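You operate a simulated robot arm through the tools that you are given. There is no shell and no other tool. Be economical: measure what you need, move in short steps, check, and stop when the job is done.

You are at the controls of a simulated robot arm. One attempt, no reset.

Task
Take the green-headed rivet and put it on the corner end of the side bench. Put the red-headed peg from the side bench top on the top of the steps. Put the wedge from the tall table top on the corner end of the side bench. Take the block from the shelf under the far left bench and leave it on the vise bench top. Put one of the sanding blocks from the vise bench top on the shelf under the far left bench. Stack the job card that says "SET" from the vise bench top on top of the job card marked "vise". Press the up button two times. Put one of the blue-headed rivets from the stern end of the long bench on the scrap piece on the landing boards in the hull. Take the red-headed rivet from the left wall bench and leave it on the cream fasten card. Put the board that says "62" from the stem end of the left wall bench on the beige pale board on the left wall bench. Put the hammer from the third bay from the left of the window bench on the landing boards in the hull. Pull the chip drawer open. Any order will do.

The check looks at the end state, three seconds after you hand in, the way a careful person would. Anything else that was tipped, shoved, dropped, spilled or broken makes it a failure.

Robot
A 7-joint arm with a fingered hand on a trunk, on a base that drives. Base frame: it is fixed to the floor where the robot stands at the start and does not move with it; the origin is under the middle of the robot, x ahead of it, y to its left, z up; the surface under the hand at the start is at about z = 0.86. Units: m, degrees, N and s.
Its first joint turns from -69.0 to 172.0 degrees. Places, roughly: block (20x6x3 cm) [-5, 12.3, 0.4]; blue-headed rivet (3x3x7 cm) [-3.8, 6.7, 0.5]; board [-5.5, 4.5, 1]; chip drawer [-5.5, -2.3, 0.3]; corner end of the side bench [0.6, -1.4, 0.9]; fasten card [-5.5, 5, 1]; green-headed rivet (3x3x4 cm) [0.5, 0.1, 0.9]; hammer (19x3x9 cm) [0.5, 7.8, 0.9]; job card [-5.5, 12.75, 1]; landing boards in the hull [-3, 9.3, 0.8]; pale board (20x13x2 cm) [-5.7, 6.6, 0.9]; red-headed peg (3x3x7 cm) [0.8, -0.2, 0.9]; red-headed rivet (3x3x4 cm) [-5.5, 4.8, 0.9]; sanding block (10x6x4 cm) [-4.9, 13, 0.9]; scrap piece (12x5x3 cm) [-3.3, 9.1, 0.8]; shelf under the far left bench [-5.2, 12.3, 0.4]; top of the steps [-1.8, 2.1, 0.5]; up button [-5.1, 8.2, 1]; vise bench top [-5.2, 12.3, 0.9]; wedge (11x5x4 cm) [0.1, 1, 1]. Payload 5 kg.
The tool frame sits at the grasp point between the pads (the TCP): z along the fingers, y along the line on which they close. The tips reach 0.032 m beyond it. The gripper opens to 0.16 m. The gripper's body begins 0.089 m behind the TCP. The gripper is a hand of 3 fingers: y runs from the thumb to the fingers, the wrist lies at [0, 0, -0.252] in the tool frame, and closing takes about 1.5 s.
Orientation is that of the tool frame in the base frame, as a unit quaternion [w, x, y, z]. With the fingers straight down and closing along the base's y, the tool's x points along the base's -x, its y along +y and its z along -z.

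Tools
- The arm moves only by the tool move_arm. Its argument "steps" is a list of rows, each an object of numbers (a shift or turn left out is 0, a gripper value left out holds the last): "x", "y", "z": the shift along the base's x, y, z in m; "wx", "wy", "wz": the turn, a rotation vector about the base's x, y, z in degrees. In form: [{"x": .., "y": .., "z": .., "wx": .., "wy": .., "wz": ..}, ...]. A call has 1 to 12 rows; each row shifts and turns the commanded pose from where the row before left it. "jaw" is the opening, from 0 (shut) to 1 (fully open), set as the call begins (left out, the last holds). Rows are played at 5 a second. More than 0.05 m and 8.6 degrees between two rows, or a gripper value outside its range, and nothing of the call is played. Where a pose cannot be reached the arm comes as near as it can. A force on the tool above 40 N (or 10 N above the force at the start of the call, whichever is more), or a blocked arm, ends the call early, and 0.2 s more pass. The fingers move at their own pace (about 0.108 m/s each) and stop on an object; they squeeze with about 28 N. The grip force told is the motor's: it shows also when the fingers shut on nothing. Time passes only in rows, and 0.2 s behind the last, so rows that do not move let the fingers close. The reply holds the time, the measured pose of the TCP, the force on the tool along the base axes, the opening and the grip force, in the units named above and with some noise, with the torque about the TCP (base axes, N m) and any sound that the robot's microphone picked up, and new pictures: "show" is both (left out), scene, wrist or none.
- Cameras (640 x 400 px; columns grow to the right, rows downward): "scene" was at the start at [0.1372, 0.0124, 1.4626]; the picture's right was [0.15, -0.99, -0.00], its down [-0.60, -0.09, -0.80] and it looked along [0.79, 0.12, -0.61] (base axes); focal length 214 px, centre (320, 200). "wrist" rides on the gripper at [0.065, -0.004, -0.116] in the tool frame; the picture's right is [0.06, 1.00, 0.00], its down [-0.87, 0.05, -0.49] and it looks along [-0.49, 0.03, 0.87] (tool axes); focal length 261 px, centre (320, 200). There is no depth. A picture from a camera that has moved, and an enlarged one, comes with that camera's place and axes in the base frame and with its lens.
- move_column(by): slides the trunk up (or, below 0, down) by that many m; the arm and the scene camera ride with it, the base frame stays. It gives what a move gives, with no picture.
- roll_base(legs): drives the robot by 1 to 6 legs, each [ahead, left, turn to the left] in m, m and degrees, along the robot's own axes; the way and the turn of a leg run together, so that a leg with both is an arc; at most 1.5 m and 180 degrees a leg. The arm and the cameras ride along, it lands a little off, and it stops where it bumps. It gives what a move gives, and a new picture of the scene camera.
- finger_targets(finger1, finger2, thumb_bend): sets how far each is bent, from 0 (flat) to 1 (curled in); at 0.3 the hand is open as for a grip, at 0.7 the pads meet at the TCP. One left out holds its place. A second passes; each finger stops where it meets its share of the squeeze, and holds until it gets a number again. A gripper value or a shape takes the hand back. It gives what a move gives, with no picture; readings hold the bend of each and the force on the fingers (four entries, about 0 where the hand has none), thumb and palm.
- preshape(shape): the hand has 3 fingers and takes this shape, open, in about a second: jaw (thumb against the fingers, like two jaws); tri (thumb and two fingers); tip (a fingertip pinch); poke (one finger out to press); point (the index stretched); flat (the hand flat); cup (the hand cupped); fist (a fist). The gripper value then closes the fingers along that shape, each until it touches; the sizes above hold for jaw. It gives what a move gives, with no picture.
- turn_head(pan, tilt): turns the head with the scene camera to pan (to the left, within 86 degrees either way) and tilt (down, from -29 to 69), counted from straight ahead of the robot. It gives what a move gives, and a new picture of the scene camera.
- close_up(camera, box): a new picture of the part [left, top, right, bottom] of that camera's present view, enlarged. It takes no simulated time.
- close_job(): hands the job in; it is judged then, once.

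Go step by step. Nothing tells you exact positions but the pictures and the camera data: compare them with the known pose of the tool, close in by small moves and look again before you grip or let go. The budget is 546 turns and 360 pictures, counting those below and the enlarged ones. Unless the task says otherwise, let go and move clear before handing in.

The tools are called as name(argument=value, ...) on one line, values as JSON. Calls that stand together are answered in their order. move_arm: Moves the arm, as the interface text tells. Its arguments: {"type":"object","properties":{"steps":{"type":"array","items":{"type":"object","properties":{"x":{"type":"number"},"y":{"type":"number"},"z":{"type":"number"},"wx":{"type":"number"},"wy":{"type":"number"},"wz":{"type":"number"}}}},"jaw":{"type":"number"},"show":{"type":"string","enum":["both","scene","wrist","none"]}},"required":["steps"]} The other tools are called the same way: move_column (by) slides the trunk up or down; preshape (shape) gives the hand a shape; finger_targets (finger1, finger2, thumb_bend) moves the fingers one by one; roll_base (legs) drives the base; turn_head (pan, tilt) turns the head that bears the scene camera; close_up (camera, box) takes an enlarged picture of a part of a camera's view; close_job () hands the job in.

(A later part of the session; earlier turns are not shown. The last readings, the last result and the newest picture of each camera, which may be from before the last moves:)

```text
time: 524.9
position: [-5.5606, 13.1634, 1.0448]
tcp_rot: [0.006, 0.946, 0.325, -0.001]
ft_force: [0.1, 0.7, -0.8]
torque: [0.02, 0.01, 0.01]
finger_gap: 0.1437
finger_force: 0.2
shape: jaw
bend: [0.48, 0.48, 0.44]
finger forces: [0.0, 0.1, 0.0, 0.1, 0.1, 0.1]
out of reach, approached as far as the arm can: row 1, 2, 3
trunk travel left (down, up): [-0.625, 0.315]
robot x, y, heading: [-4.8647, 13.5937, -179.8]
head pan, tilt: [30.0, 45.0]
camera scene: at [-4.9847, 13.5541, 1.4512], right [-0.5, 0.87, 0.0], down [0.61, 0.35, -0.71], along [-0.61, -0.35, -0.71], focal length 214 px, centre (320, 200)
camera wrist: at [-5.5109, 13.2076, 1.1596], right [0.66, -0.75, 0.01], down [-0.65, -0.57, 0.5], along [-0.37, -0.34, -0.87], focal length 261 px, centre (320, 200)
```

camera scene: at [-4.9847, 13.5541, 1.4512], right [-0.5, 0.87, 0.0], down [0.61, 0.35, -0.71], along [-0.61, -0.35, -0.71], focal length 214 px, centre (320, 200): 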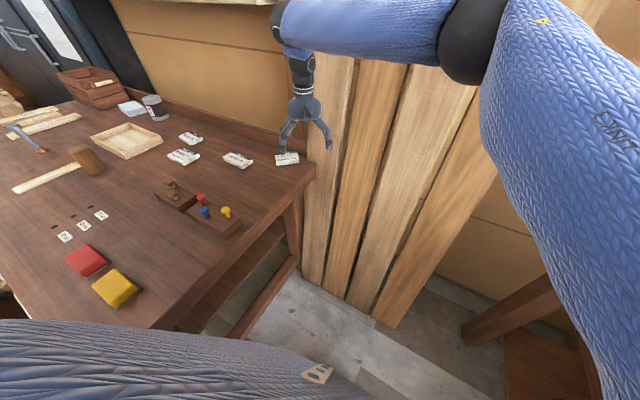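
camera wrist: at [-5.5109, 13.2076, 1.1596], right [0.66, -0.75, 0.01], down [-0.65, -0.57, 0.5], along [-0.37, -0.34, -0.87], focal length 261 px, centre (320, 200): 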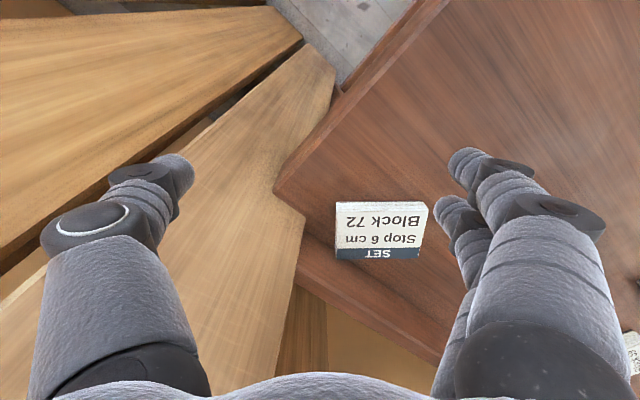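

The arm is short to the left here. I raise the hand, turn the base 35° left so the card is straight ahead, and edge a little closer.

move_arm(steps=[{"z": 0.05}, {"z": 0.05}], show="none")

roll_base(legs=[[0, 0, 38], [0.06, 0, 0]])

move_arm(steps=[{}], show="wrist")

```text
time: 525.5
position: [-5.5568, 13.1709, 1.1449]
tcp_rot: [0.007, 0.945, 0.326, -0.002]
ft_force: [0.1, -0.1, 0.8]
torque: [0.02, 0.02, 0.01]
finger_gap: 0.1439
finger_force: 0.1
shape: jaw
bend: [0.48, 0.48, 0.44]
finger forces: [0.1, 0.0, 0.0, 0.0, 0.1, 0.0]
out of reach, approached as far as the arm can: row 2
trunk travel left (down, up): [-0.625, 0.315]
robot x, y, heading: [-4.862, 13.5923, 180.0]
head pan, tilt: [30.0, 45.0]
```

```text
time: 528.3
position: [-5.204, 12.7958, 1.1428]
tcp_rot: [0.007, 0.79, 0.613, 0.002]
ft_force: [-0.6, 0.2, -0.1]
torque: [0.04, -0.09, 0.01]
finger_gap: 0.144
finger_force: 0.1
shape: jaw
bend: [0.48, 0.48, 0.44]
finger forces: [0.0, 0.0, 0.0, 0.0, 0.0, 0.1]
trunk travel left (down, up): [-0.625, 0.315]
robot x, y, heading: [-4.9114, 13.5573, -142.5]
head pan, tilt: [30.0, 45.0]
camera scene: at [-4.9853, 13.4489, 1.4509], right [-0.93, 0.38, 0.0], down [0.27, 0.66, -0.71], along [-0.27, -0.65, -0.71], focal length 214 px, centre (320, 200)
```

scene: 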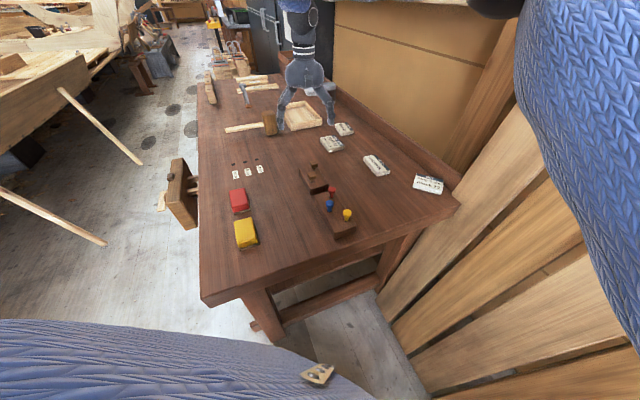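

```text
time: 528.7
position: [-5.2021, 12.7977, 1.1428]
tcp_rot: [0.006, 0.789, 0.614, 0.001]
ft_force: [-0.1, -0.4, 0.6]
torque: [0.01, 0.0, 0.0]
finger_gap: 0.1436
finger_force: 0.0
shape: jaw
bend: [0.48, 0.48, 0.44]
finger forces: [0.0, 0.1, 0.0, 0.0, 0.0, 0.0]
trunk travel left (down, up): [-0.625, 0.315]
robot x, y, heading: [-4.9121, 13.5578, -142.5]
head pan, tilt: [30.0, 45.0]
camera wrist: at [-5.1902, 12.8638, 1.2587], right [0.98, -0.19, 0.01], down [-0.17, -0.85, 0.5], along [-0.08, -0.49, -0.87], focal length 261 px, centre (320, 200)
```

wrist: 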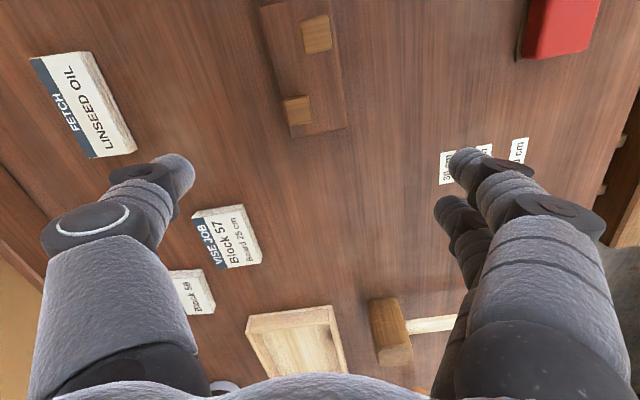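

Now SET is straight ahead of the robot. I bring the hand over it with the matching yaw.

move_arm(steps=[{"x": -0.04, "y": 0.025, "wz": -4}, {"x": -0.04, "y": 0.025, "wz": -4}, {"x": -0.04, "y": 0.025, "wz": -4}, {"x": -0.04, "y": 0.025, "wz": -4}, {"x": -0.04, "y": 0.025, "wz": -4}, {"x": -0.04, "y": 0.025, "wz": -4}, {"x": -0.04, "y": 0.025, "wz": -4}, {"x": -0.04, "y": 0.025, "wz": -4}, {"x": -0.034, "y": 0.022, "wz": -4}, {"x": -0.034, "y": 0.02}, {"z": -0.03}, {}], show="wrist")

```text
time: 531.3
position: [-5.5885, 13.0412, 1.1172]
tcp_rot: [0.007, 0.941, 0.339, 0.0]
ft_force: [0.4, 0.5, -0.1]
torque: [-0.01, -0.03, -0.02]
finger_gap: 0.1441
finger_force: 0.3
shape: jaw
bend: [0.48, 0.48, 0.44]
finger forces: [0.0, 0.0, 0.0, 0.1, 0.0, 0.0]
trunk travel left (down, up): [-0.625, 0.315]
robot x, y, heading: [-4.9167, 13.5544, -142.2]
head pan, tilt: [30.0, 45.0]
camera wrist: at [-5.5412, 13.089, 1.2313], right [0.69, -0.73, 0.01], down [-0.63, -0.59, 0.5], along [-0.36, -0.35, -0.87], focal length 261 px, centre (320, 200)
```

wrist: 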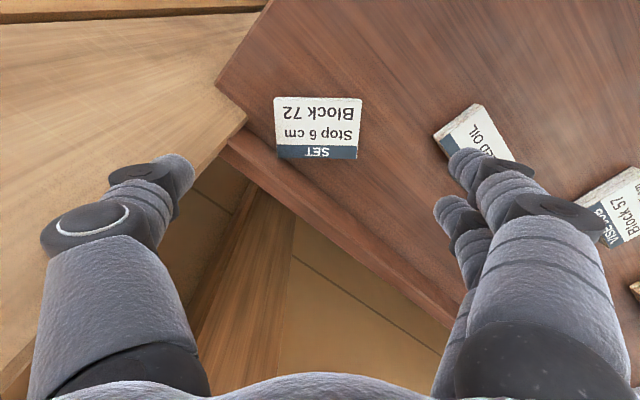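

A plank is close to the thumb on that side, so I'll grip across the card's short side instead, turning the hand +90°.

move_arm(steps=[{"wz": 8.2, "x": -0.004, "y": -0.003}, {"wz": 8.2, "x": -0.004, "y": -0.003}, {"wz": 8.2}, {"wz": 8.2}, {"wz": 8.2}, {"wz": 8.2}, {"wz": 8.2}, {"wz": 8.2}, {"wz": 8.2}, {"wz": 8.2}, {"wz": 8}, {}], jaw=0.65, show="wrist")

```text
time: 533.9
position: [-5.5982, 13.0344, 1.115]
tcp_rot: [0.006, 0.424, 0.906, 0.003]
ft_force: [0.0, 0.6, -0.3]
torque: [-0.02, 0.0, -0.05]
finger_gap: 0.1043
finger_force: 0.0
shape: jaw
bend: [0.69, 0.69, 0.67]
finger forces: [0.0, 0.0, 0.0, 0.1, 0.0, 0.0]
trunk travel left (down, up): [-0.625, 0.315]
robot x, y, heading: [-4.9151, 13.5526, -142.3]
head pan, tilt: [30.0, 45.0]
camera wrist: at [-5.6437, 13.0822, 1.2291], right [0.73, 0.69, 0.01], down [0.59, -0.63, 0.5], along [0.35, -0.35, -0.87], focal length 261 px, centre (320, 200)
```

wrist: 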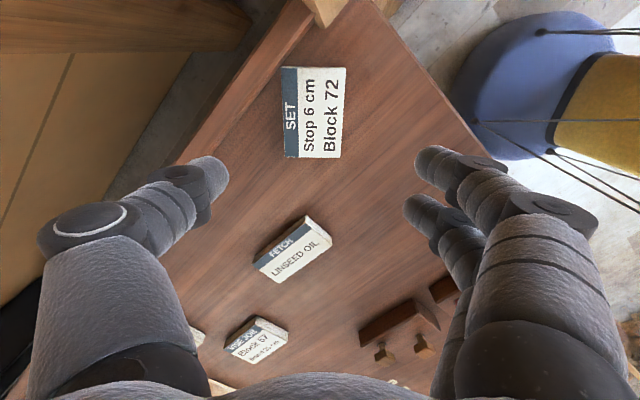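

move_arm(steps=[{"x": -0.007, "y": 0.002, "z": -0.045}, {"z": -0.045}, {"z": -0.045}, {}], show="wrist")

```text
time: 534.9
position: [-5.6028, 13.0346, 0.9819]
tcp_rot: [0.005, 0.424, 0.905, 0.003]
ft_force: [3.4, -0.5, 1.8]
torque: [-0.08, 0.05, 0.14]
finger_gap: 0.1039
finger_force: 0.1
shape: jaw
bend: [0.69, 0.69, 0.68]
finger forces: [0.0, 0.1, 0.0, 0.0, 3.6, 0.0]
trunk travel left (down, up): [-0.625, 0.315]
robot x, y, heading: [-4.9178, 13.555, -142.3]
head pan, tilt: [30.0, 45.0]
camera wrist: at [-5.648, 13.0828, 1.0961], right [0.73, 0.69, 0.01], down [0.59, -0.63, 0.5], along [0.35, -0.36, -0.87], focal length 261 px, centre (320, 200)
```

wrist: 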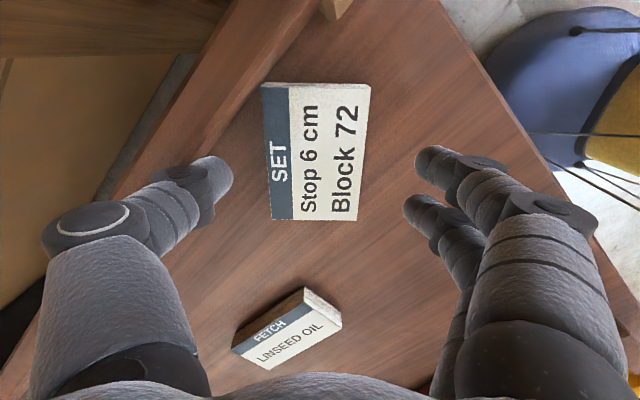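

move_arm(steps=[{"z": 0.01}, {}, {}, {"z": -0.02}, {"z": -0.02}, {}], jaw=0.52, show="wrist")

```text
time: 536.3
position: [-5.6025, 13.0361, 0.9506]
tcp_rot: [0.006, 0.423, 0.906, 0.003]
ft_force: [14.0, -2.6, 10.3]
torque: [-0.34, 0.91, 0.79]
finger_gap: 0.0803
finger_force: 0.0
shape: jaw
bend: [0.72, 0.72, 0.7]
finger forces: [0.0, 0.0, 0.0, 0.1, 17.0, 0.1]
trunk travel left (down, up): [-0.625, 0.315]
robot x, y, heading: [-4.9146, 13.5544, -142.3]
head pan, tilt: [30.0, 45.0]
camera wrist: at [-5.6472, 13.0842, 1.0659], right [0.73, 0.69, 0.01], down [0.59, -0.63, 0.5], along [0.35, -0.36, -0.87], focal length 261 px, centre (320, 200)
```

wrist: 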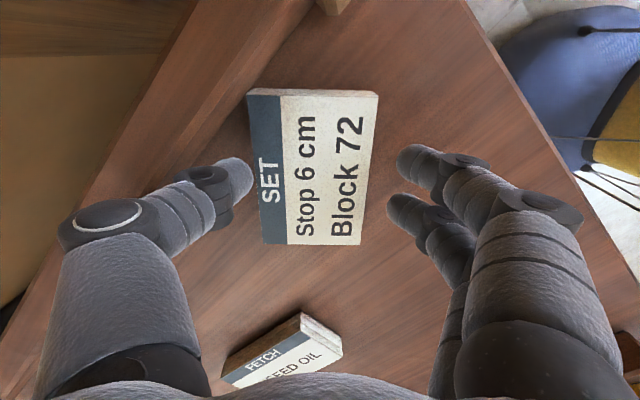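

The thumb's knuckle rests on the backboard. I lift, shift along the card away from the corner, and go down again.

move_arm(steps=[{"z": 0.04}, {"x": 0.018, "y": -0.014}, {}, {"z": -0.03}, {"z": -0.015}, {}], jaw=0.5, show="wrist")

```text
time: 537.7
position: [-5.588, 13.0232, 0.9435]
tcp_rot: [0.005, 0.425, 0.905, 0.005]
ft_force: [0.2, -0.6, -0.3]
torque: [-0.01, -0.01, -0.03]
finger_gap: 0.0803
finger_force: 0.0
shape: jaw
bend: [0.72, 0.72, 0.7]
finger forces: [0.0, 0.1, 0.0, 0.0, 0.0, 0.0]
trunk travel left (down, up): [-0.625, 0.315]
robot x, y, heading: [-4.9143, 13.5585, -142.3]
head pan, tilt: [30.0, 45.0]
camera wrist: at [-5.6326, 13.0708, 1.058], right [0.73, 0.69, 0.01], down [0.59, -0.64, 0.5], along [0.35, -0.36, -0.87], focal length 261 px, centre (320, 200)
```

wrist: 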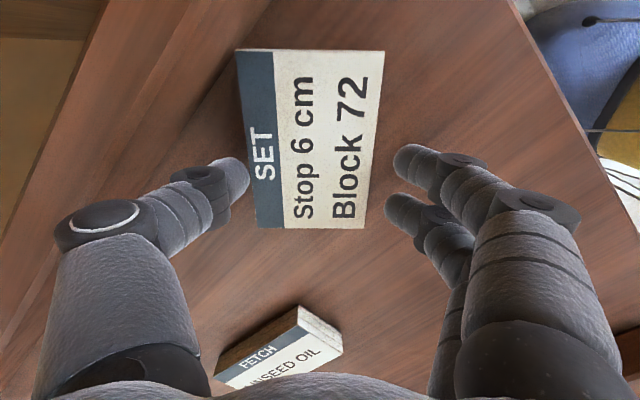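

move_arm(steps=[{"x": -0.003, "y": 0.004, "z": -0.006}, {}], show="none")

move_arm(steps=[{}, {}, {}, {}, {}], jaw=0, show="wrist")

```text
time: 538.3
position: [-5.5891, 13.027, 0.9374]
tcp_rot: [0.006, 0.425, 0.905, 0.005]
ft_force: [-1.0, 0.3, 0.6]
torque: [-0.01, -0.02, 0.0]
finger_gap: 0.0807
finger_force: 0.0
shape: jaw
bend: [0.72, 0.72, 0.7]
finger forces: [0.0, 0.0, 0.0, 0.0, 0.3, 0.1]
trunk travel left (down, up): [-0.625, 0.315]
robot x, y, heading: [-4.9128, 13.5601, -142.4]
head pan, tilt: [30.0, 45.0]
```

```text
time: 539.5
position: [-5.5898, 13.0264, 0.9385]
tcp_rot: [0.006, 0.425, 0.905, 0.004]
ft_force: [0.3, -0.6, 0.1]
torque: [-0.02, -0.02, -0.01]
finger_gap: 0.0636
finger_force: 28.3
shape: jaw
bend: [0.73, 0.73, 0.7]
finger forces: [12.7, 12.5, 0.1, 0.1, 25.2, 0.0]
trunk travel left (down, up): [-0.625, 0.315]
robot x, y, heading: [-4.9164, 13.5536, -142.4]
head pan, tilt: [30.0, 45.0]
camera wrist: at [-5.6354, 13.0748, 1.0526], right [0.73, 0.69, 0.01], down [0.59, -0.64, 0.5], along [0.35, -0.36, -0.87], focal length 261 px, centre (320, 200)
```

wrist: 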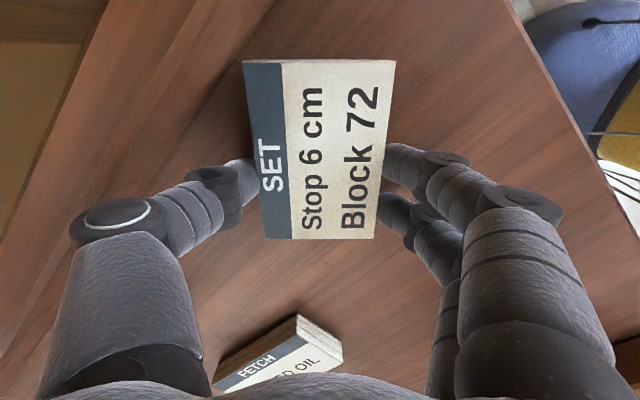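

Gripped well (gap 6.4 cm, balanced forces). I lift and check.

move_arm(steps=[{"z": 0.02}, {"z": 0.04}, {"z": 0.05}, {"z": 0.05}, {"z": 0.05}, {}], show="wrist")

```text
time: 540.9
position: [-5.5921, 13.028, 1.1492]
tcp_rot: [0.006, 0.425, 0.905, 0.004]
ft_force: [0.1, -1.2, -1.6]
torque: [0.0, -0.02, 0.0]
finger_gap: 0.0635
finger_force: 28.5
shape: jaw
bend: [0.73, 0.73, 0.7]
finger forces: [12.8, 12.7, 0.1, 0.1, 25.4, 0.0]
trunk travel left (down, up): [-0.625, 0.315]
robot x, y, heading: [-4.9108, 13.5569, -142.1]
head pan, tilt: [30.0, 45.0]
camera wrist: at [-5.638, 13.0764, 1.2637], right [0.73, 0.69, 0.01], down [0.59, -0.64, 0.5], along [0.35, -0.35, -0.87], focal length 261 px, centre (320, 200)
```

wrist: 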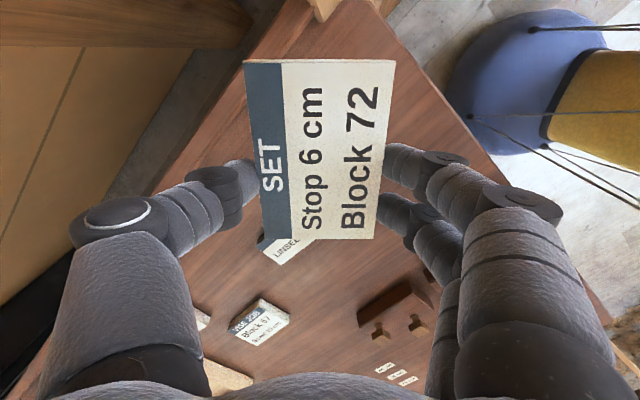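

The card is lifted. I retract and drive back round to the front of the bench at y≈12.5.

move_arm(steps=[{"x": 0.039, "y": 0.03}, {"x": 0.039, "y": 0.03}, {"x": 0.039, "y": 0.03}, {"x": 0.039, "y": 0.03}, {"x": 0.039, "y": 0.03}, {"x": 0.039, "y": 0.03}], show="none")

roll_base(legs=[[-0.1, 0, 0], [0, 0, -37.8], [-0.58, 0, 0], [0, 1.12, 0]])

turn_head(pan=0, tilt=45)

```text
time: 542.3
position: [-5.3549, 13.2083, 1.1521]
tcp_rot: [0.004, 0.425, 0.905, 0.004]
ft_force: [0.4, 0.3, -1.6]
torque: [-0.02, 0.02, 0.0]
finger_gap: 0.0636
finger_force: 28.1
shape: jaw
bend: [0.73, 0.73, 0.7]
finger forces: [13.1, 12.6, 0.0, 0.0, 25.6, 0.0]
trunk travel left (down, up): [-0.625, 0.315]
robot x, y, heading: [-4.9155, 13.5547, -142.0]
head pan, tilt: [30.0, 45.0]
```

```text
time: 553.4
position: [-4.8271, 12.4949, 1.1499]
tcp_rot: [0.007, 0.698, 0.716, 0.002]
ft_force: [-0.4, -0.1, -1.4]
torque: [0.0, 0.02, -0.02]
finger_gap: 0.0638
finger_force: 27.8
shape: jaw
bend: [0.73, 0.73, 0.7]
finger forces: [12.7, 12.6, 0.0, 0.0, 25.2, 0.0]
trunk travel left (down, up): [-0.625, 0.315]
robot x, y, heading: [-4.2623, 12.4967, 179.5]
head pan, tilt: [30.0, 45.0]
camera scene: at [-4.3838, 12.4564, 1.4512], right [-0.49, 0.87, 0.0], down [0.62, 0.35, -0.71], along [-0.62, -0.35, -0.71], focal length 214 px, centre (320, 200)
```

scene: 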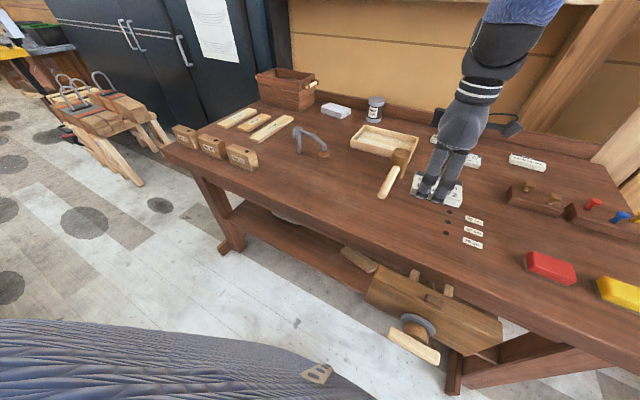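

```text
time: 554.4
position: [-4.8274, 12.4967, 1.1498]
tcp_rot: [0.006, 0.699, 0.716, 0.002]
ft_force: [-0.9, 0.7, -0.5]
torque: [0.01, -0.01, 0.0]
finger_gap: 0.0637
finger_force: 27.9
shape: jaw
bend: [0.73, 0.73, 0.7]
finger forces: [12.6, 12.5, 0.0, 0.0, 25.3, 0.0]
trunk travel left (down, up): [-0.625, 0.315]
robot x, y, heading: [-4.2651, 12.4989, 179.2]
head pan, tilt: [0.0, 45.0]
camera scene: at [-4.3943, 12.4975, 1.4512], right [0.01, 1.0, 0.0], down [0.71, -0.01, -0.71], along [-0.71, 0.01, -0.71], focal length 214 px, centre (320, 200)
```

scene: 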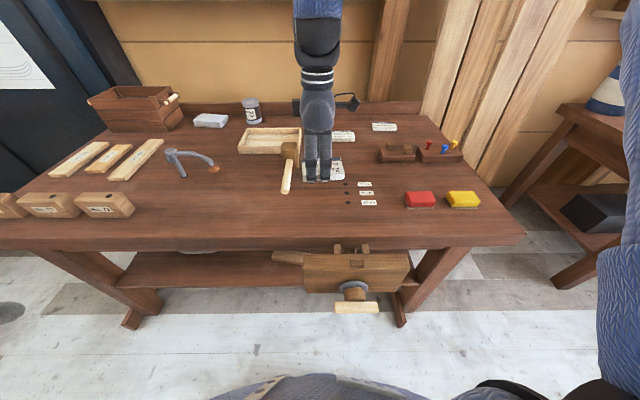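

roll_base(legs=[[0, 0.11, 0.6], [0.17, 0, 0]])

move_arm(steps=[{"x": -0.045, "y": 0.012}, {"x": -0.045, "y": 0.012}, {"x": -0.045, "y": 0.012}, {"x": -0.045, "y": 0.012}, {"x": -0.045, "y": 0.012}, {"x": -0.045, "y": 0.012}, {"x": -0.045, "y": 0.012}, {"x": -0.045, "y": 0.012}, {}], show="both")

```text
time: 556.6
position: [-4.9961, 12.3783, 1.1501]
tcp_rot: [0.007, 0.694, 0.72, 0.003]
ft_force: [-0.5, 0.2, -1.0]
torque: [-0.02, -0.05, 0.02]
finger_gap: 0.0633
finger_force: 27.7
shape: jaw
bend: [0.73, 0.73, 0.7]
finger forces: [12.8, 12.4, 0.0, 0.1, 25.3, 0.0]
trunk travel left (down, up): [-0.625, 0.315]
robot x, y, heading: [-4.4341, 12.3844, -180.0]
head pan, tilt: [0.0, 45.0]
camera scene: at [-4.5646, 12.3848, 1.451], right [0.0, 1.0, 0.0], down [0.71, 0.0, -0.71], along [-0.71, 0.0, -0.71], focal length 214 px, centre (320, 200)
```

scene: 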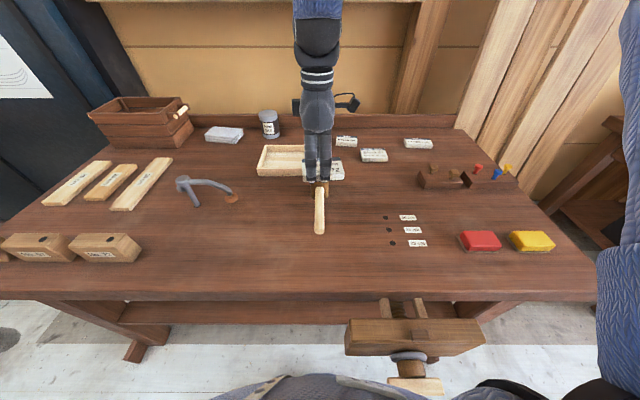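

```text
time: 558.6
position: [-5.3542, 12.4751, 1.1516]
tcp_rot: [0.006, 0.694, 0.72, 0.003]
ft_force: [1.2, 0.4, -0.9]
torque: [-0.02, 0.04, 0.02]
finger_gap: 0.0636
finger_force: 28.1
shape: jaw
bend: [0.73, 0.73, 0.7]
finger forces: [12.9, 12.5, 0.1, 0.0, 25.6, 0.1]
trunk travel left (down, up): [-0.625, 0.315]
robot x, y, heading: [-4.4323, 12.3849, -179.8]
head pan, tilt: [0.0, 45.0]
camera scene: at [-4.5617, 12.3857, 1.4514], right [0.0, 1.0, 0.0], down [0.71, 0.0, -0.71], along [-0.71, 0.0, -0.71], focal length 214 px, centre (320, 200)
camera wrist: at [-5.3611, 12.5411, 1.2661], right [1.0, 0.1, 0.01], down [0.08, -0.86, 0.5], along [0.06, -0.5, -0.87], focal length 261 px, centre (320, 200)
```

scene: 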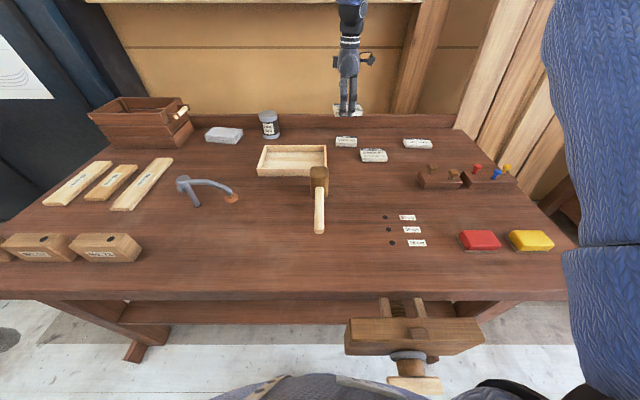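
wrist: 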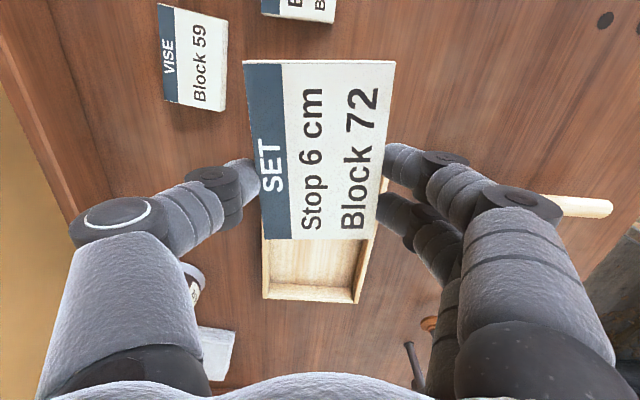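

VISE's centre is at about (-5.497, 12.516). I tilt the hand ~18° outward to reach and bring SET over it.

move_arm(steps=[{"x": -0.032, "y": 0.005, "wy": 4.5}, {"x": -0.032, "y": 0.005, "wy": 4.5}, {"x": -0.032, "y": 0.005, "wy": 4.5}, {"x": -0.032, "y": 0.004, "wy": 4.5}, {"z": -0.04}, {"z": -0.04}, {}], show="both")

close_up(camera="scene", box=[280, 70, 440, 180])

```text
time: 560.2
position: [-5.4846, 12.4934, 1.0715]
tcp_rot: [-0.106, 0.686, 0.712, -0.107]
ft_force: [0.1, -0.5, -1.2]
torque: [-0.02, 0.0, -0.01]
finger_gap: 0.0633
finger_force: 28.0
shape: jaw
bend: [0.73, 0.73, 0.7]
finger forces: [12.8, 12.6, 0.0, 0.0, 25.3, 0.0]
trunk travel left (down, up): [-0.625, 0.315]
robot x, y, heading: [-4.4315, 12.3826, -179.9]
head pan, tilt: [0.0, 45.0]
camera scene: at [-4.5623, 12.3844, 1.4513], right [0.0, 1.0, 0.0], down [0.71, 0.0, -0.71], along [-0.71, 0.0, -0.71], focal length 214 px, centre (320, 200)
camera wrist: at [-5.4544, 12.5599, 1.1833], right [0.95, 0.1, -0.3], down [0.23, -0.86, 0.45], along [-0.21, -0.49, -0.84], focal length 261 px, centre (320, 200)
```

scene: 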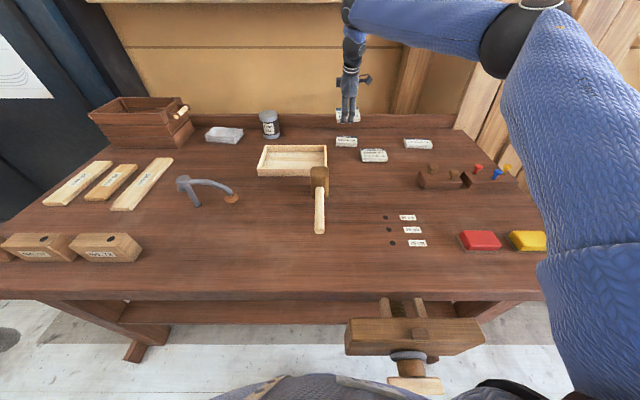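
wrist: 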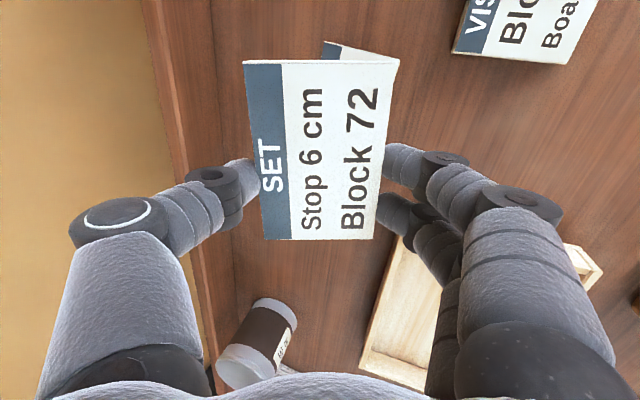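

```text
3.64 times, centred on (360, 125) of scene
camera zoom: at [-4.5623, 12.3844, 1.4513], right [0.0, 1.0, 0.0], down [0.71, 0.0, -0.71], along [-0.71, 0.0, -0.71], focal length 780 px, centre (174, 473)
```

zoom: 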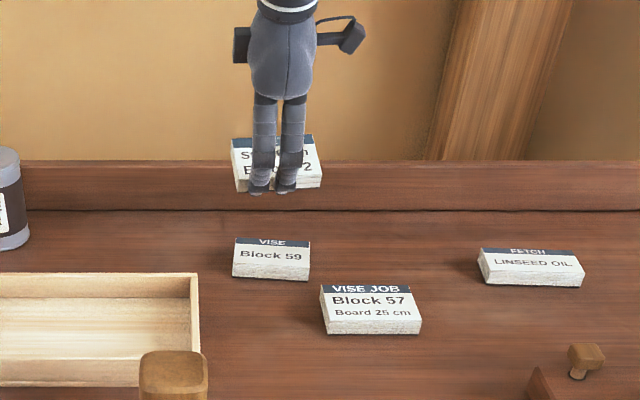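

move_arm(steps=[{"x": -0.003, "y": 0.006, "z": -0.03}, {"z": -0.03}, {"z": -0.02}, {}], show="wrist")

close_up(camera="scene", box=[300, 90, 420, 180])

```text
time: 561.2
position: [-5.4856, 12.4984, 0.9897]
tcp_rot: [-0.106, 0.686, 0.712, -0.107]
ft_force: [-0.3, 0.2, -0.9]
torque: [0.0, 0.0, 0.0]
finger_gap: 0.0634
finger_force: 27.7
shape: jaw
bend: [0.73, 0.73, 0.7]
finger forces: [12.9, 12.7, 0.1, 0.0, 25.3, 0.0]
trunk travel left (down, up): [-0.625, 0.315]
robot x, y, heading: [-4.4363, 12.3834, -180.4]
head pan, tilt: [0.0, 45.0]
camera wrist: at [-5.4573, 12.5655, 1.1015], right [0.95, 0.1, -0.3], down [0.23, -0.86, 0.45], along [-0.21, -0.49, -0.84], focal length 261 px, centre (320, 200)
```

wrist: 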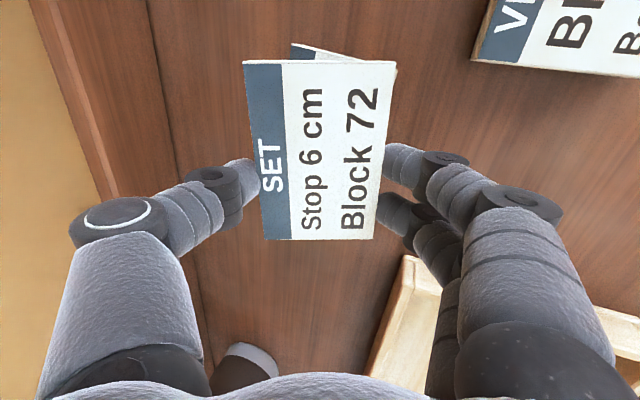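

```text
4.44 times, centred on (360, 135) of scene
camera zoom: at [-4.5625, 12.3846, 1.4513], right [0.0, 1.0, 0.0], down [0.71, 0.0, -0.71], along [-0.71, 0.0, -0.71], focal length 953 px, centre (142, 489)
```

zoom: 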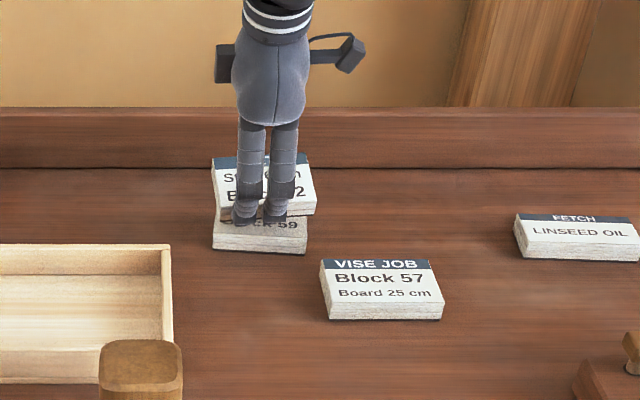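

Aligned in both views. I lower the last centimetres feeling for contact.

move_arm(steps=[{"x": -0.002, "y": -0.003, "z": -0.01}, {}], show="none")

move_arm(steps=[{"z": -0.005}, {}], show="none")

move_arm(steps=[{"z": -0.004}, {}], show="none")

```text
time: 561.8
position: [-5.4892, 12.4956, 0.9776]
tcp_rot: [-0.106, 0.686, 0.712, -0.107]
ft_force: [0.3, -0.3, -0.7]
torque: [0.01, -0.01, 0.01]
finger_gap: 0.0633
finger_force: 28.2
shape: jaw
bend: [0.73, 0.73, 0.7]
finger forces: [12.9, 12.7, 0.0, 0.0, 25.4, 0.0]
trunk travel left (down, up): [-0.625, 0.315]
robot x, y, heading: [-4.4336, 12.3868, -180.2]
head pan, tilt: [0.0, 45.0]
```

```text
time: 562.4
position: [-5.4893, 12.4967, 0.973]
tcp_rot: [-0.106, 0.686, 0.712, -0.106]
ft_force: [0.0, -0.6, -1.1]
torque: [-0.02, -0.02, 0.03]
finger_gap: 0.0633
finger_force: 28.4
shape: jaw
bend: [0.73, 0.73, 0.7]
finger forces: [12.9, 12.7, 0.0, 0.0, 25.3, 0.0]
trunk travel left (down, up): [-0.625, 0.315]
robot x, y, heading: [-4.4317, 12.3842, -180.0]
head pan, tilt: [0.0, 45.0]
```

```text
time: 563.0
position: [-5.4891, 12.4952, 0.9698]
tcp_rot: [-0.106, 0.686, 0.712, -0.107]
ft_force: [0.5, -0.8, -0.5]
torque: [-0.02, -0.02, -0.03]
finger_gap: 0.0634
finger_force: 28.1
shape: jaw
bend: [0.73, 0.73, 0.7]
finger forces: [13.0, 12.7, 0.0, 0.0, 25.3, 0.1]
trunk travel left (down, up): [-0.625, 0.315]
robot x, y, heading: [-4.4371, 12.3839, -180.0]
head pan, tilt: [0.0, 45.0]
```

move_arm(steps=[{"z": -0.004}, {}], show="none")

move_arm(steps=[{"z": -0.004}, {}], show="wrist")

close_up(camera="scene", box=[310, 100, 400, 170])

```text
time: 563.6
position: [-5.489, 12.4957, 0.965]
tcp_rot: [-0.106, 0.685, 0.713, -0.106]
ft_force: [-0.2, -1.2, 3.9]
torque: [0.09, -0.13, 0.0]
finger_gap: 0.0635
finger_force: 28.1
shape: jaw
bend: [0.73, 0.73, 0.7]
finger forces: [14.0, 12.3, 0.0, 0.0, 27.4, 0.0]
trunk travel left (down, up): [-0.625, 0.315]
robot x, y, heading: [-4.4328, 12.3871, -179.9]
head pan, tilt: [0.0, 45.0]
```

```text
time: 564.2
position: [-5.489, 12.4969, 0.9649]
tcp_rot: [-0.107, 0.686, 0.712, -0.107]
ft_force: [0.4, -1.5, 16.3]
torque: [0.12, -0.31, 0.01]
finger_gap: 0.0641
finger_force: 28.4
shape: jaw
bend: [0.74, 0.74, 0.7]
finger forces: [14.9, 12.7, 0.0, 0.0, 32.2, 0.1]
trunk travel left (down, up): [-0.625, 0.315]
robot x, y, heading: [-4.4296, 12.3866, -180.1]
head pan, tilt: [0.0, 45.0]
camera wrist: at [-5.4589, 12.5624, 1.0762], right [0.95, 0.1, -0.3], down [0.23, -0.86, 0.45], along [-0.21, -0.49, -0.84], focal length 261 px, centre (320, 200)
```

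wrist: 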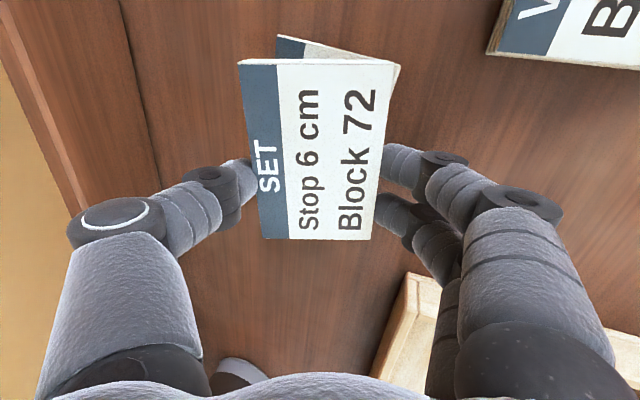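

```text
5.71 times, centred on (355, 135) of scene
camera zoom: at [-4.5611, 12.3845, 1.4516], right [0.0, 1.0, 0.0], down [0.71, 0.0, -0.71], along [-0.71, 0.0, -0.71], focal length 1226 px, centre (120, 571)
```

zoom: 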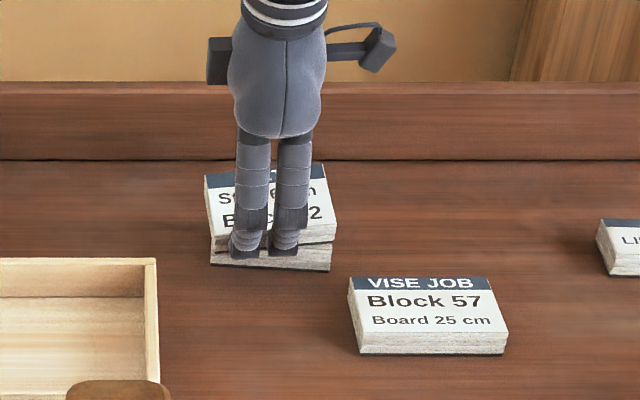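

SET rests on VISE along its near edge. I open to release it.

move_arm(steps=[{}, {}, {}], jaw=0.55, show="wrist")

close_up(camera="scene", box=[310, 100, 400, 170])

```text
time: 565.0
position: [-5.4889, 12.4963, 0.9609]
tcp_rot: [-0.105, 0.686, 0.712, -0.106]
ft_force: [0.1, -1.4, -0.2]
torque: [0.0, -0.03, 0.0]
finger_gap: 0.0872
finger_force: 0.1
shape: jaw
bend: [0.72, 0.72, 0.7]
finger forces: [0.0, 0.1, 0.1, 0.0, 0.0, 0.0]
trunk travel left (down, up): [-0.625, 0.315]
robot x, y, heading: [-4.4348, 12.3828, -180.2]
head pan, tilt: [0.0, 45.0]
camera wrist: at [-5.4601, 12.5631, 1.073], right [0.95, 0.1, -0.3], down [0.23, -0.86, 0.45], along [-0.21, -0.49, -0.84], focal length 261 px, centre (320, 200)
```

wrist: 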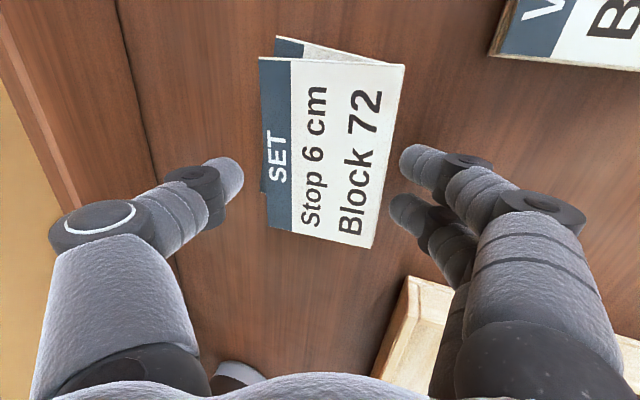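

```text
5.71 times, centred on (355, 135) of scene
camera zoom: at [-4.5632, 12.3849, 1.4511], right [0.0, 1.0, 0.0], down [0.71, 0.0, -0.71], along [-0.71, 0.0, -0.71], focal length 1226 px, centre (120, 571)
```

zoom: 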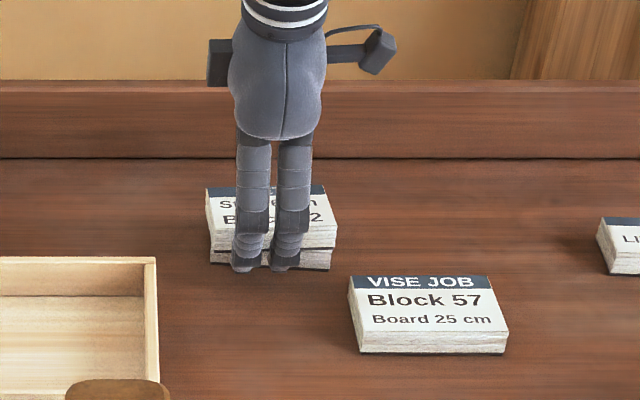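

SET now lies flat on VISE. I withdraw, retract, and lower the trunk a little to inspect the shelf.

move_arm(steps=[{"x": 0.015, "z": 0.045}, {"x": 0.015, "z": 0.045}, {"x": 0.045}, {"x": 0.045, "wy": -4.5}, {"x": 0.045, "wy": -4.5}, {"x": 0.045, "wy": -4.5}, {"x": 0.045, "wy": -4.5}, {"x": 0.045}, {"x": 0.045}, {"x": 0.045}, {"x": 0.045}, {"z": 0.04}], show="none")

roll_base(legs=[[-0.4, 0, 0], [0, 0.1, 0]])

move_column(by=-0.4)

turn_head(pan=-5, tilt=35)

```text
time: 567.6
position: [-5.0528, 12.4947, 1.0946]
tcp_rot: [0.006, 0.694, 0.72, 0.002]
ft_force: [0.2, 0.1, -0.1]
torque: [0.0, 0.01, 0.01]
finger_gap: 0.0874
finger_force: 0.0
shape: jaw
bend: [0.72, 0.72, 0.7]
finger forces: [0.0, 0.0, 0.1, 0.0, 0.1, 0.1]
trunk travel left (down, up): [-0.625, 0.315]
robot x, y, heading: [-4.4314, 12.3836, -179.9]
head pan, tilt: [0.0, 45.0]
```

```text
time: 570.9
position: [-4.6607, 12.3911, 1.0929]
tcp_rot: [0.006, 0.694, 0.72, 0.002]
ft_force: [0.8, 0.2, 0.8]
torque: [0.04, -0.01, -0.01]
finger_gap: 0.0878
finger_force: 0.0
shape: jaw
bend: [0.72, 0.72, 0.7]
finger forces: [0.1, 0.0, 0.0, 0.0, 0.1, 0.1]
trunk travel left (down, up): [-0.625, 0.315]
robot x, y, heading: [-4.0339, 12.2873, -179.9]
head pan, tilt: [0.0, 45.0]
camera scene: at [-4.1676, 12.2827, 1.4512], right [0.0, 1.0, 0.0], down [0.71, 0.0, -0.71], along [-0.71, 0.0, -0.71], focal length 214 px, centre (320, 200)
```

scene: 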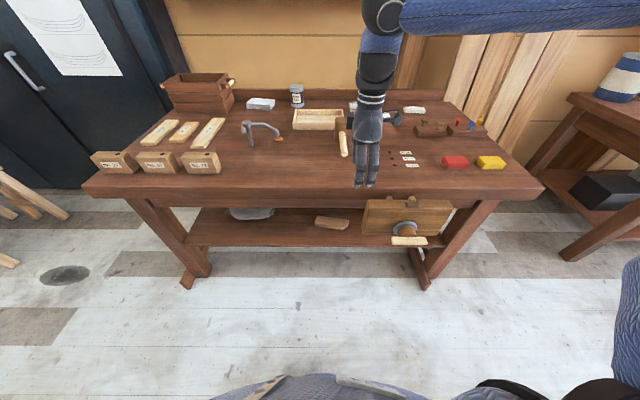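

```text
time: 573.8
position: [-4.6568, 12.3932, 0.7527]
tcp_rot: [0.007, 0.694, 0.72, 0.004]
ft_force: [21.8, 0.9, -11.9]
torque: [-1.11, 2.73, -1.77]
finger_gap: 0.0879
finger_force: 0.1
shape: jaw
bend: [0.72, 0.72, 0.7]
finger forces: [0.1, 0.0, 0.0, 0.1, 0.0, 0.1]
trunk travel left (down, up): [-0.286, 0.654]
robot x, y, heading: [-4.0344, 12.2862, -180.0]
head pan, tilt: [0.0, 45.0]
stopped: the force on the tool passed its limit at 116 N (the readings are from after the stop); the commanded pose is now the measured one
```

```text
time: 574.5
position: [-4.6565, 12.3955, 0.7549]
tcp_rot: [0.007, 0.694, 0.72, 0.003]
ft_force: [30.1, -0.8, -16.2]
torque: [-1.14, 3.7, -2.25]
finger_gap: 0.0876
finger_force: 0.1
shape: jaw
bend: [0.72, 0.72, 0.7]
finger forces: [0.0, 0.1, 0.0, 0.1, 0.0, 0.0]
trunk travel left (down, up): [-0.286, 0.654]
robot x, y, heading: [-4.038, 12.2843, -179.8]
head pan, tilt: [-5.0, 35.0]
camera scene: at [-4.1722, 12.2922, 1.1275], right [0.08, 1.0, 0.0], down [0.57, -0.05, -0.82], along [-0.82, 0.07, -0.57], focal length 214 px, centre (320, 200)
```

scene: 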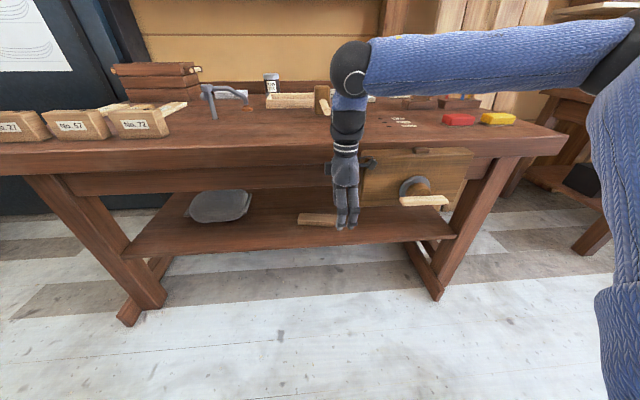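

The hand touched the vise while lowering. I back straight off at once and check.

roll_base(legs=[[-0.15, 0, 0]])

close_up(camera="scene", box=[120, 80, 540, 300])

```text
time: 575.9
position: [-4.5045, 12.3944, 0.756]
tcp_rot: [0.007, 0.694, 0.72, 0.003]
ft_force: [0.3, -0.3, -0.2]
torque: [0.02, 0.02, 0.02]
finger_gap: 0.0877
finger_force: 0.1
shape: jaw
bend: [0.72, 0.72, 0.7]
finger forces: [0.0, 0.0, 0.0, 0.1, 0.0, 0.0]
trunk travel left (down, up): [-0.286, 0.654]
robot x, y, heading: [-3.8831, 12.2861, -179.9]
head pan, tilt: [-5.0, 35.0]
camera scene: at [-4.02, 12.2926, 1.1276], right [0.09, 1.0, 0.0], down [0.57, -0.05, -0.82], along [-0.82, 0.07, -0.57], focal length 214 px, centre (320, 200)
```

scene: 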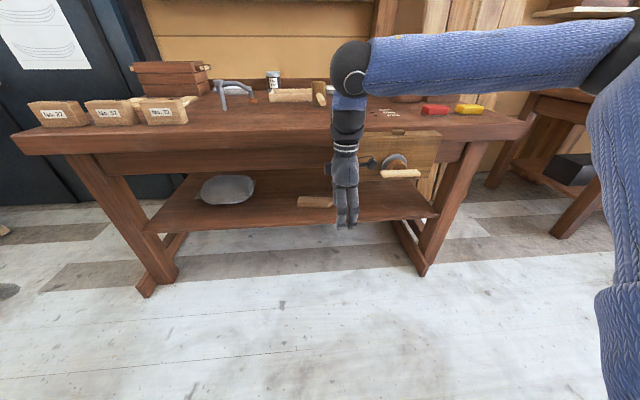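

```text
1.52 times, centred on (330, 190) of scene
camera zoom: at [-4.02, 12.2926, 1.1276], right [0.09, 1.0, 0.0], down [0.57, -0.05, -0.82], along [-0.82, 0.07, -0.57], focal length 327 px, centre (305, 215)
```

zoom: 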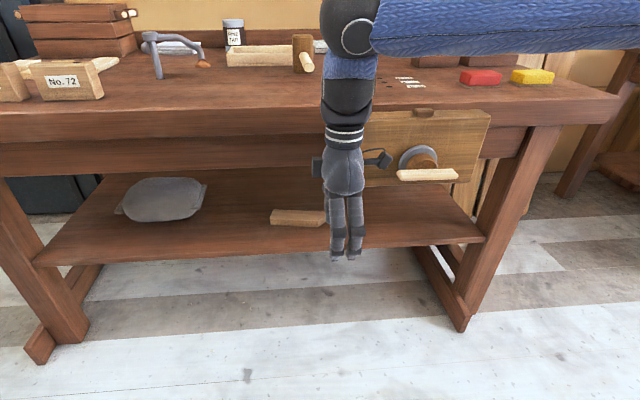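

Nothing seems disturbed. I move the hand aside to see the shelf block fully.

move_arm(steps=[{"y": -0.05}, {"y": -0.05}, {"y": -0.05}, {"y": -0.05}, {"y": -0.05}, {"y": -0.05}, {"y": -0.04}], show="none")

roll_base(legs=[[0.12, 0, 0]])

close_up(camera="scene", box=[200, 130, 460, 290])

```text
time: 577.5
position: [-4.5057, 12.0548, 0.7514]
tcp_rot: [0.007, 0.694, 0.72, 0.004]
ft_force: [-0.3, -0.2, 0.7]
torque: [0.02, 0.0, 0.03]
finger_gap: 0.0877
finger_force: 0.0
shape: jaw
bend: [0.72, 0.72, 0.7]
finger forces: [0.0, 0.0, 0.1, 0.0, 0.0, 0.0]
trunk travel left (down, up): [-0.286, 0.654]
robot x, y, heading: [-3.8844, 12.2838, -180.0]
head pan, tilt: [-5.0, 35.0]
```

```text
time: 578.7
position: [-4.6259, 12.0534, 0.7514]
tcp_rot: [0.007, 0.693, 0.72, 0.003]
ft_force: [0.1, 0.9, 0.4]
torque: [-0.01, 0.03, 0.03]
finger_gap: 0.0877
finger_force: 0.2
shape: jaw
bend: [0.72, 0.72, 0.7]
finger forces: [0.0, 0.0, 0.1, 0.1, 0.1, 0.0]
trunk travel left (down, up): [-0.286, 0.654]
robot x, y, heading: [-4.0042, 12.2843, -179.7]
head pan, tilt: [-5.0, 35.0]
camera scene: at [-4.1412, 12.2919, 1.1274], right [0.08, 1.0, 0.0], down [0.57, -0.05, -0.82], along [-0.82, 0.07, -0.57], focal length 214 px, centre (320, 200)
```

scene: 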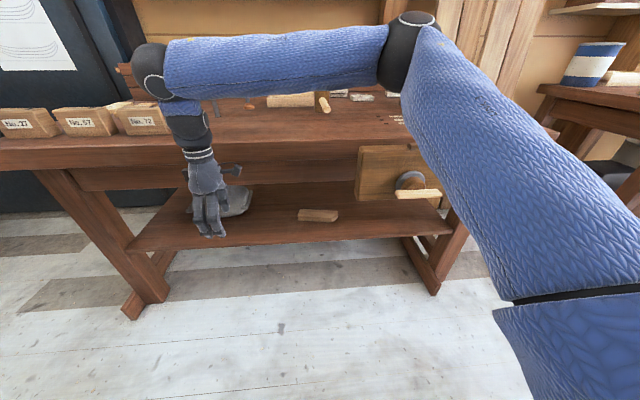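

```text
2.46 times, centred on (330, 210) of scene
camera zoom: at [-4.1412, 12.2919, 1.1274], right [0.08, 1.0, 0.0], down [0.57, -0.05, -0.82], along [-0.82, 0.07, -0.57], focal length 528 px, centre (295, 175)
```

zoom: 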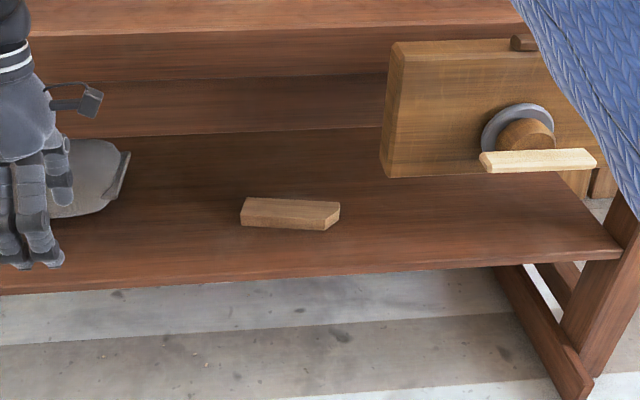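

The block (20 cm along y) sits at about (-5.0, 12.34) on the shelf (z≈0.42). I'll push its right end back to turn it, then grip its near end; for that I reposition the robot at the left front, facing obliquely right.

move_column(by=0.3)

roll_base(legs=[[0, 0, -37], [-0.03, 0.45, 0]])

move_arm(steps=[{"wz": -8.2}, {"wz": -8.2}, {"wz": -8.2}, {"wz": -8.2}, {"wz": -8.2}, {"wz": -8.2}, {"wz": -8.2}, {"wz": -8.2}, {"wz": -8.2}, {"wz": -8.2}, {"wz": -8}], jaw=0, show="scene")

```text
time: 581.7
position: [-4.626, 12.0536, 1.0514]
tcp_rot: [0.006, 0.694, 0.72, 0.004]
ft_force: [0.2, 0.2, 0.3]
torque: [0.0, 0.04, -0.01]
finger_gap: 0.0878
finger_force: 0.0
shape: jaw
bend: [0.72, 0.72, 0.7]
finger forces: [0.0, 0.0, 0.1, 0.0, 0.0, 0.0]
trunk travel left (down, up): [-0.586, 0.354]
robot x, y, heading: [-4.004, 12.285, -179.9]
head pan, tilt: [-5.0, 35.0]
```

```text
time: 586.2
position: [-4.8887, 12.0876, 1.0501]
tcp_rot: [0.007, 0.885, 0.466, 0.001]
ft_force: [-0.7, -0.6, -0.6]
torque: [0.01, -0.03, 0.0]
finger_gap: 0.0875
finger_force: 0.0
shape: jaw
bend: [0.72, 0.72, 0.7]
finger forces: [0.0, 0.0, 0.0, 0.0, 0.0, 0.0]
trunk travel left (down, up): [-0.586, 0.354]
robot x, y, heading: [-4.2534, 11.8996, 143.5]
head pan, tilt: [-5.0, 35.0]
camera scene: at [-4.357, 11.9882, 1.4275], right [0.66, 0.75, 0.0], down [0.43, -0.38, -0.82], along [-0.61, 0.54, -0.57], focal length 214 px, centre (320, 200)
```

scene: 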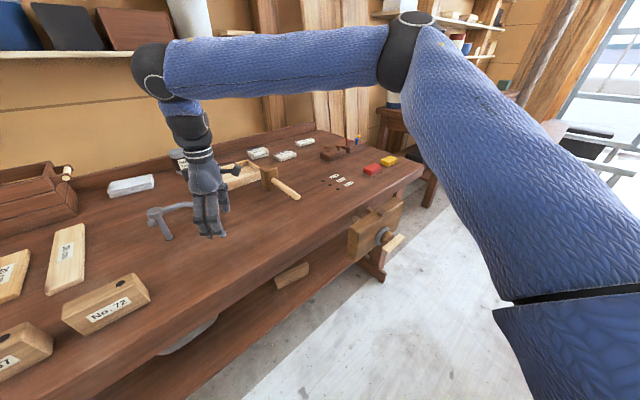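

```text
time: 588.6
position: [-4.8881, 12.0875, 1.0522]
tcp_rot: [0.006, 0.954, -0.298, -0.004]
ft_force: [-1.0, -1.4, 0.1]
torque: [-0.02, -0.02, -0.02]
finger_gap: 0.0
finger_force: 28.1
shape: jaw
bend: [0.65, 0.65, 0.67]
finger forces: [0.1, 0.1, 0.1, 0.0, 0.0, 0.0]
trunk travel left (down, up): [-0.586, 0.354]
robot x, y, heading: [-4.2526, 11.8983, 143.4]
head pan, tilt: [-5.0, 35.0]
camera scene: at [-4.3565, 11.989, 1.4275], right [0.66, 0.75, 0.0], down [0.43, -0.38, -0.82], along [-0.61, 0.54, -0.57], focal length 214 px, centre (320, 200)
```

scene: 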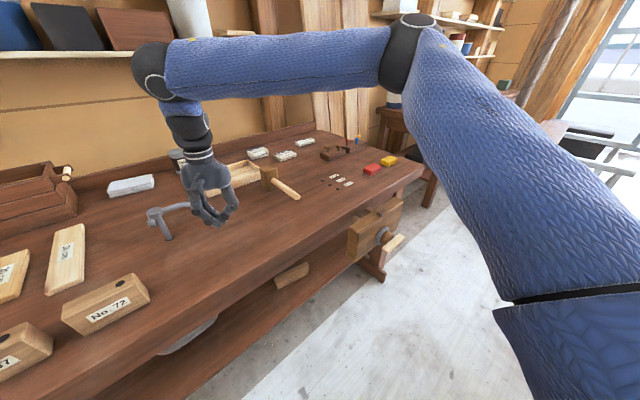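

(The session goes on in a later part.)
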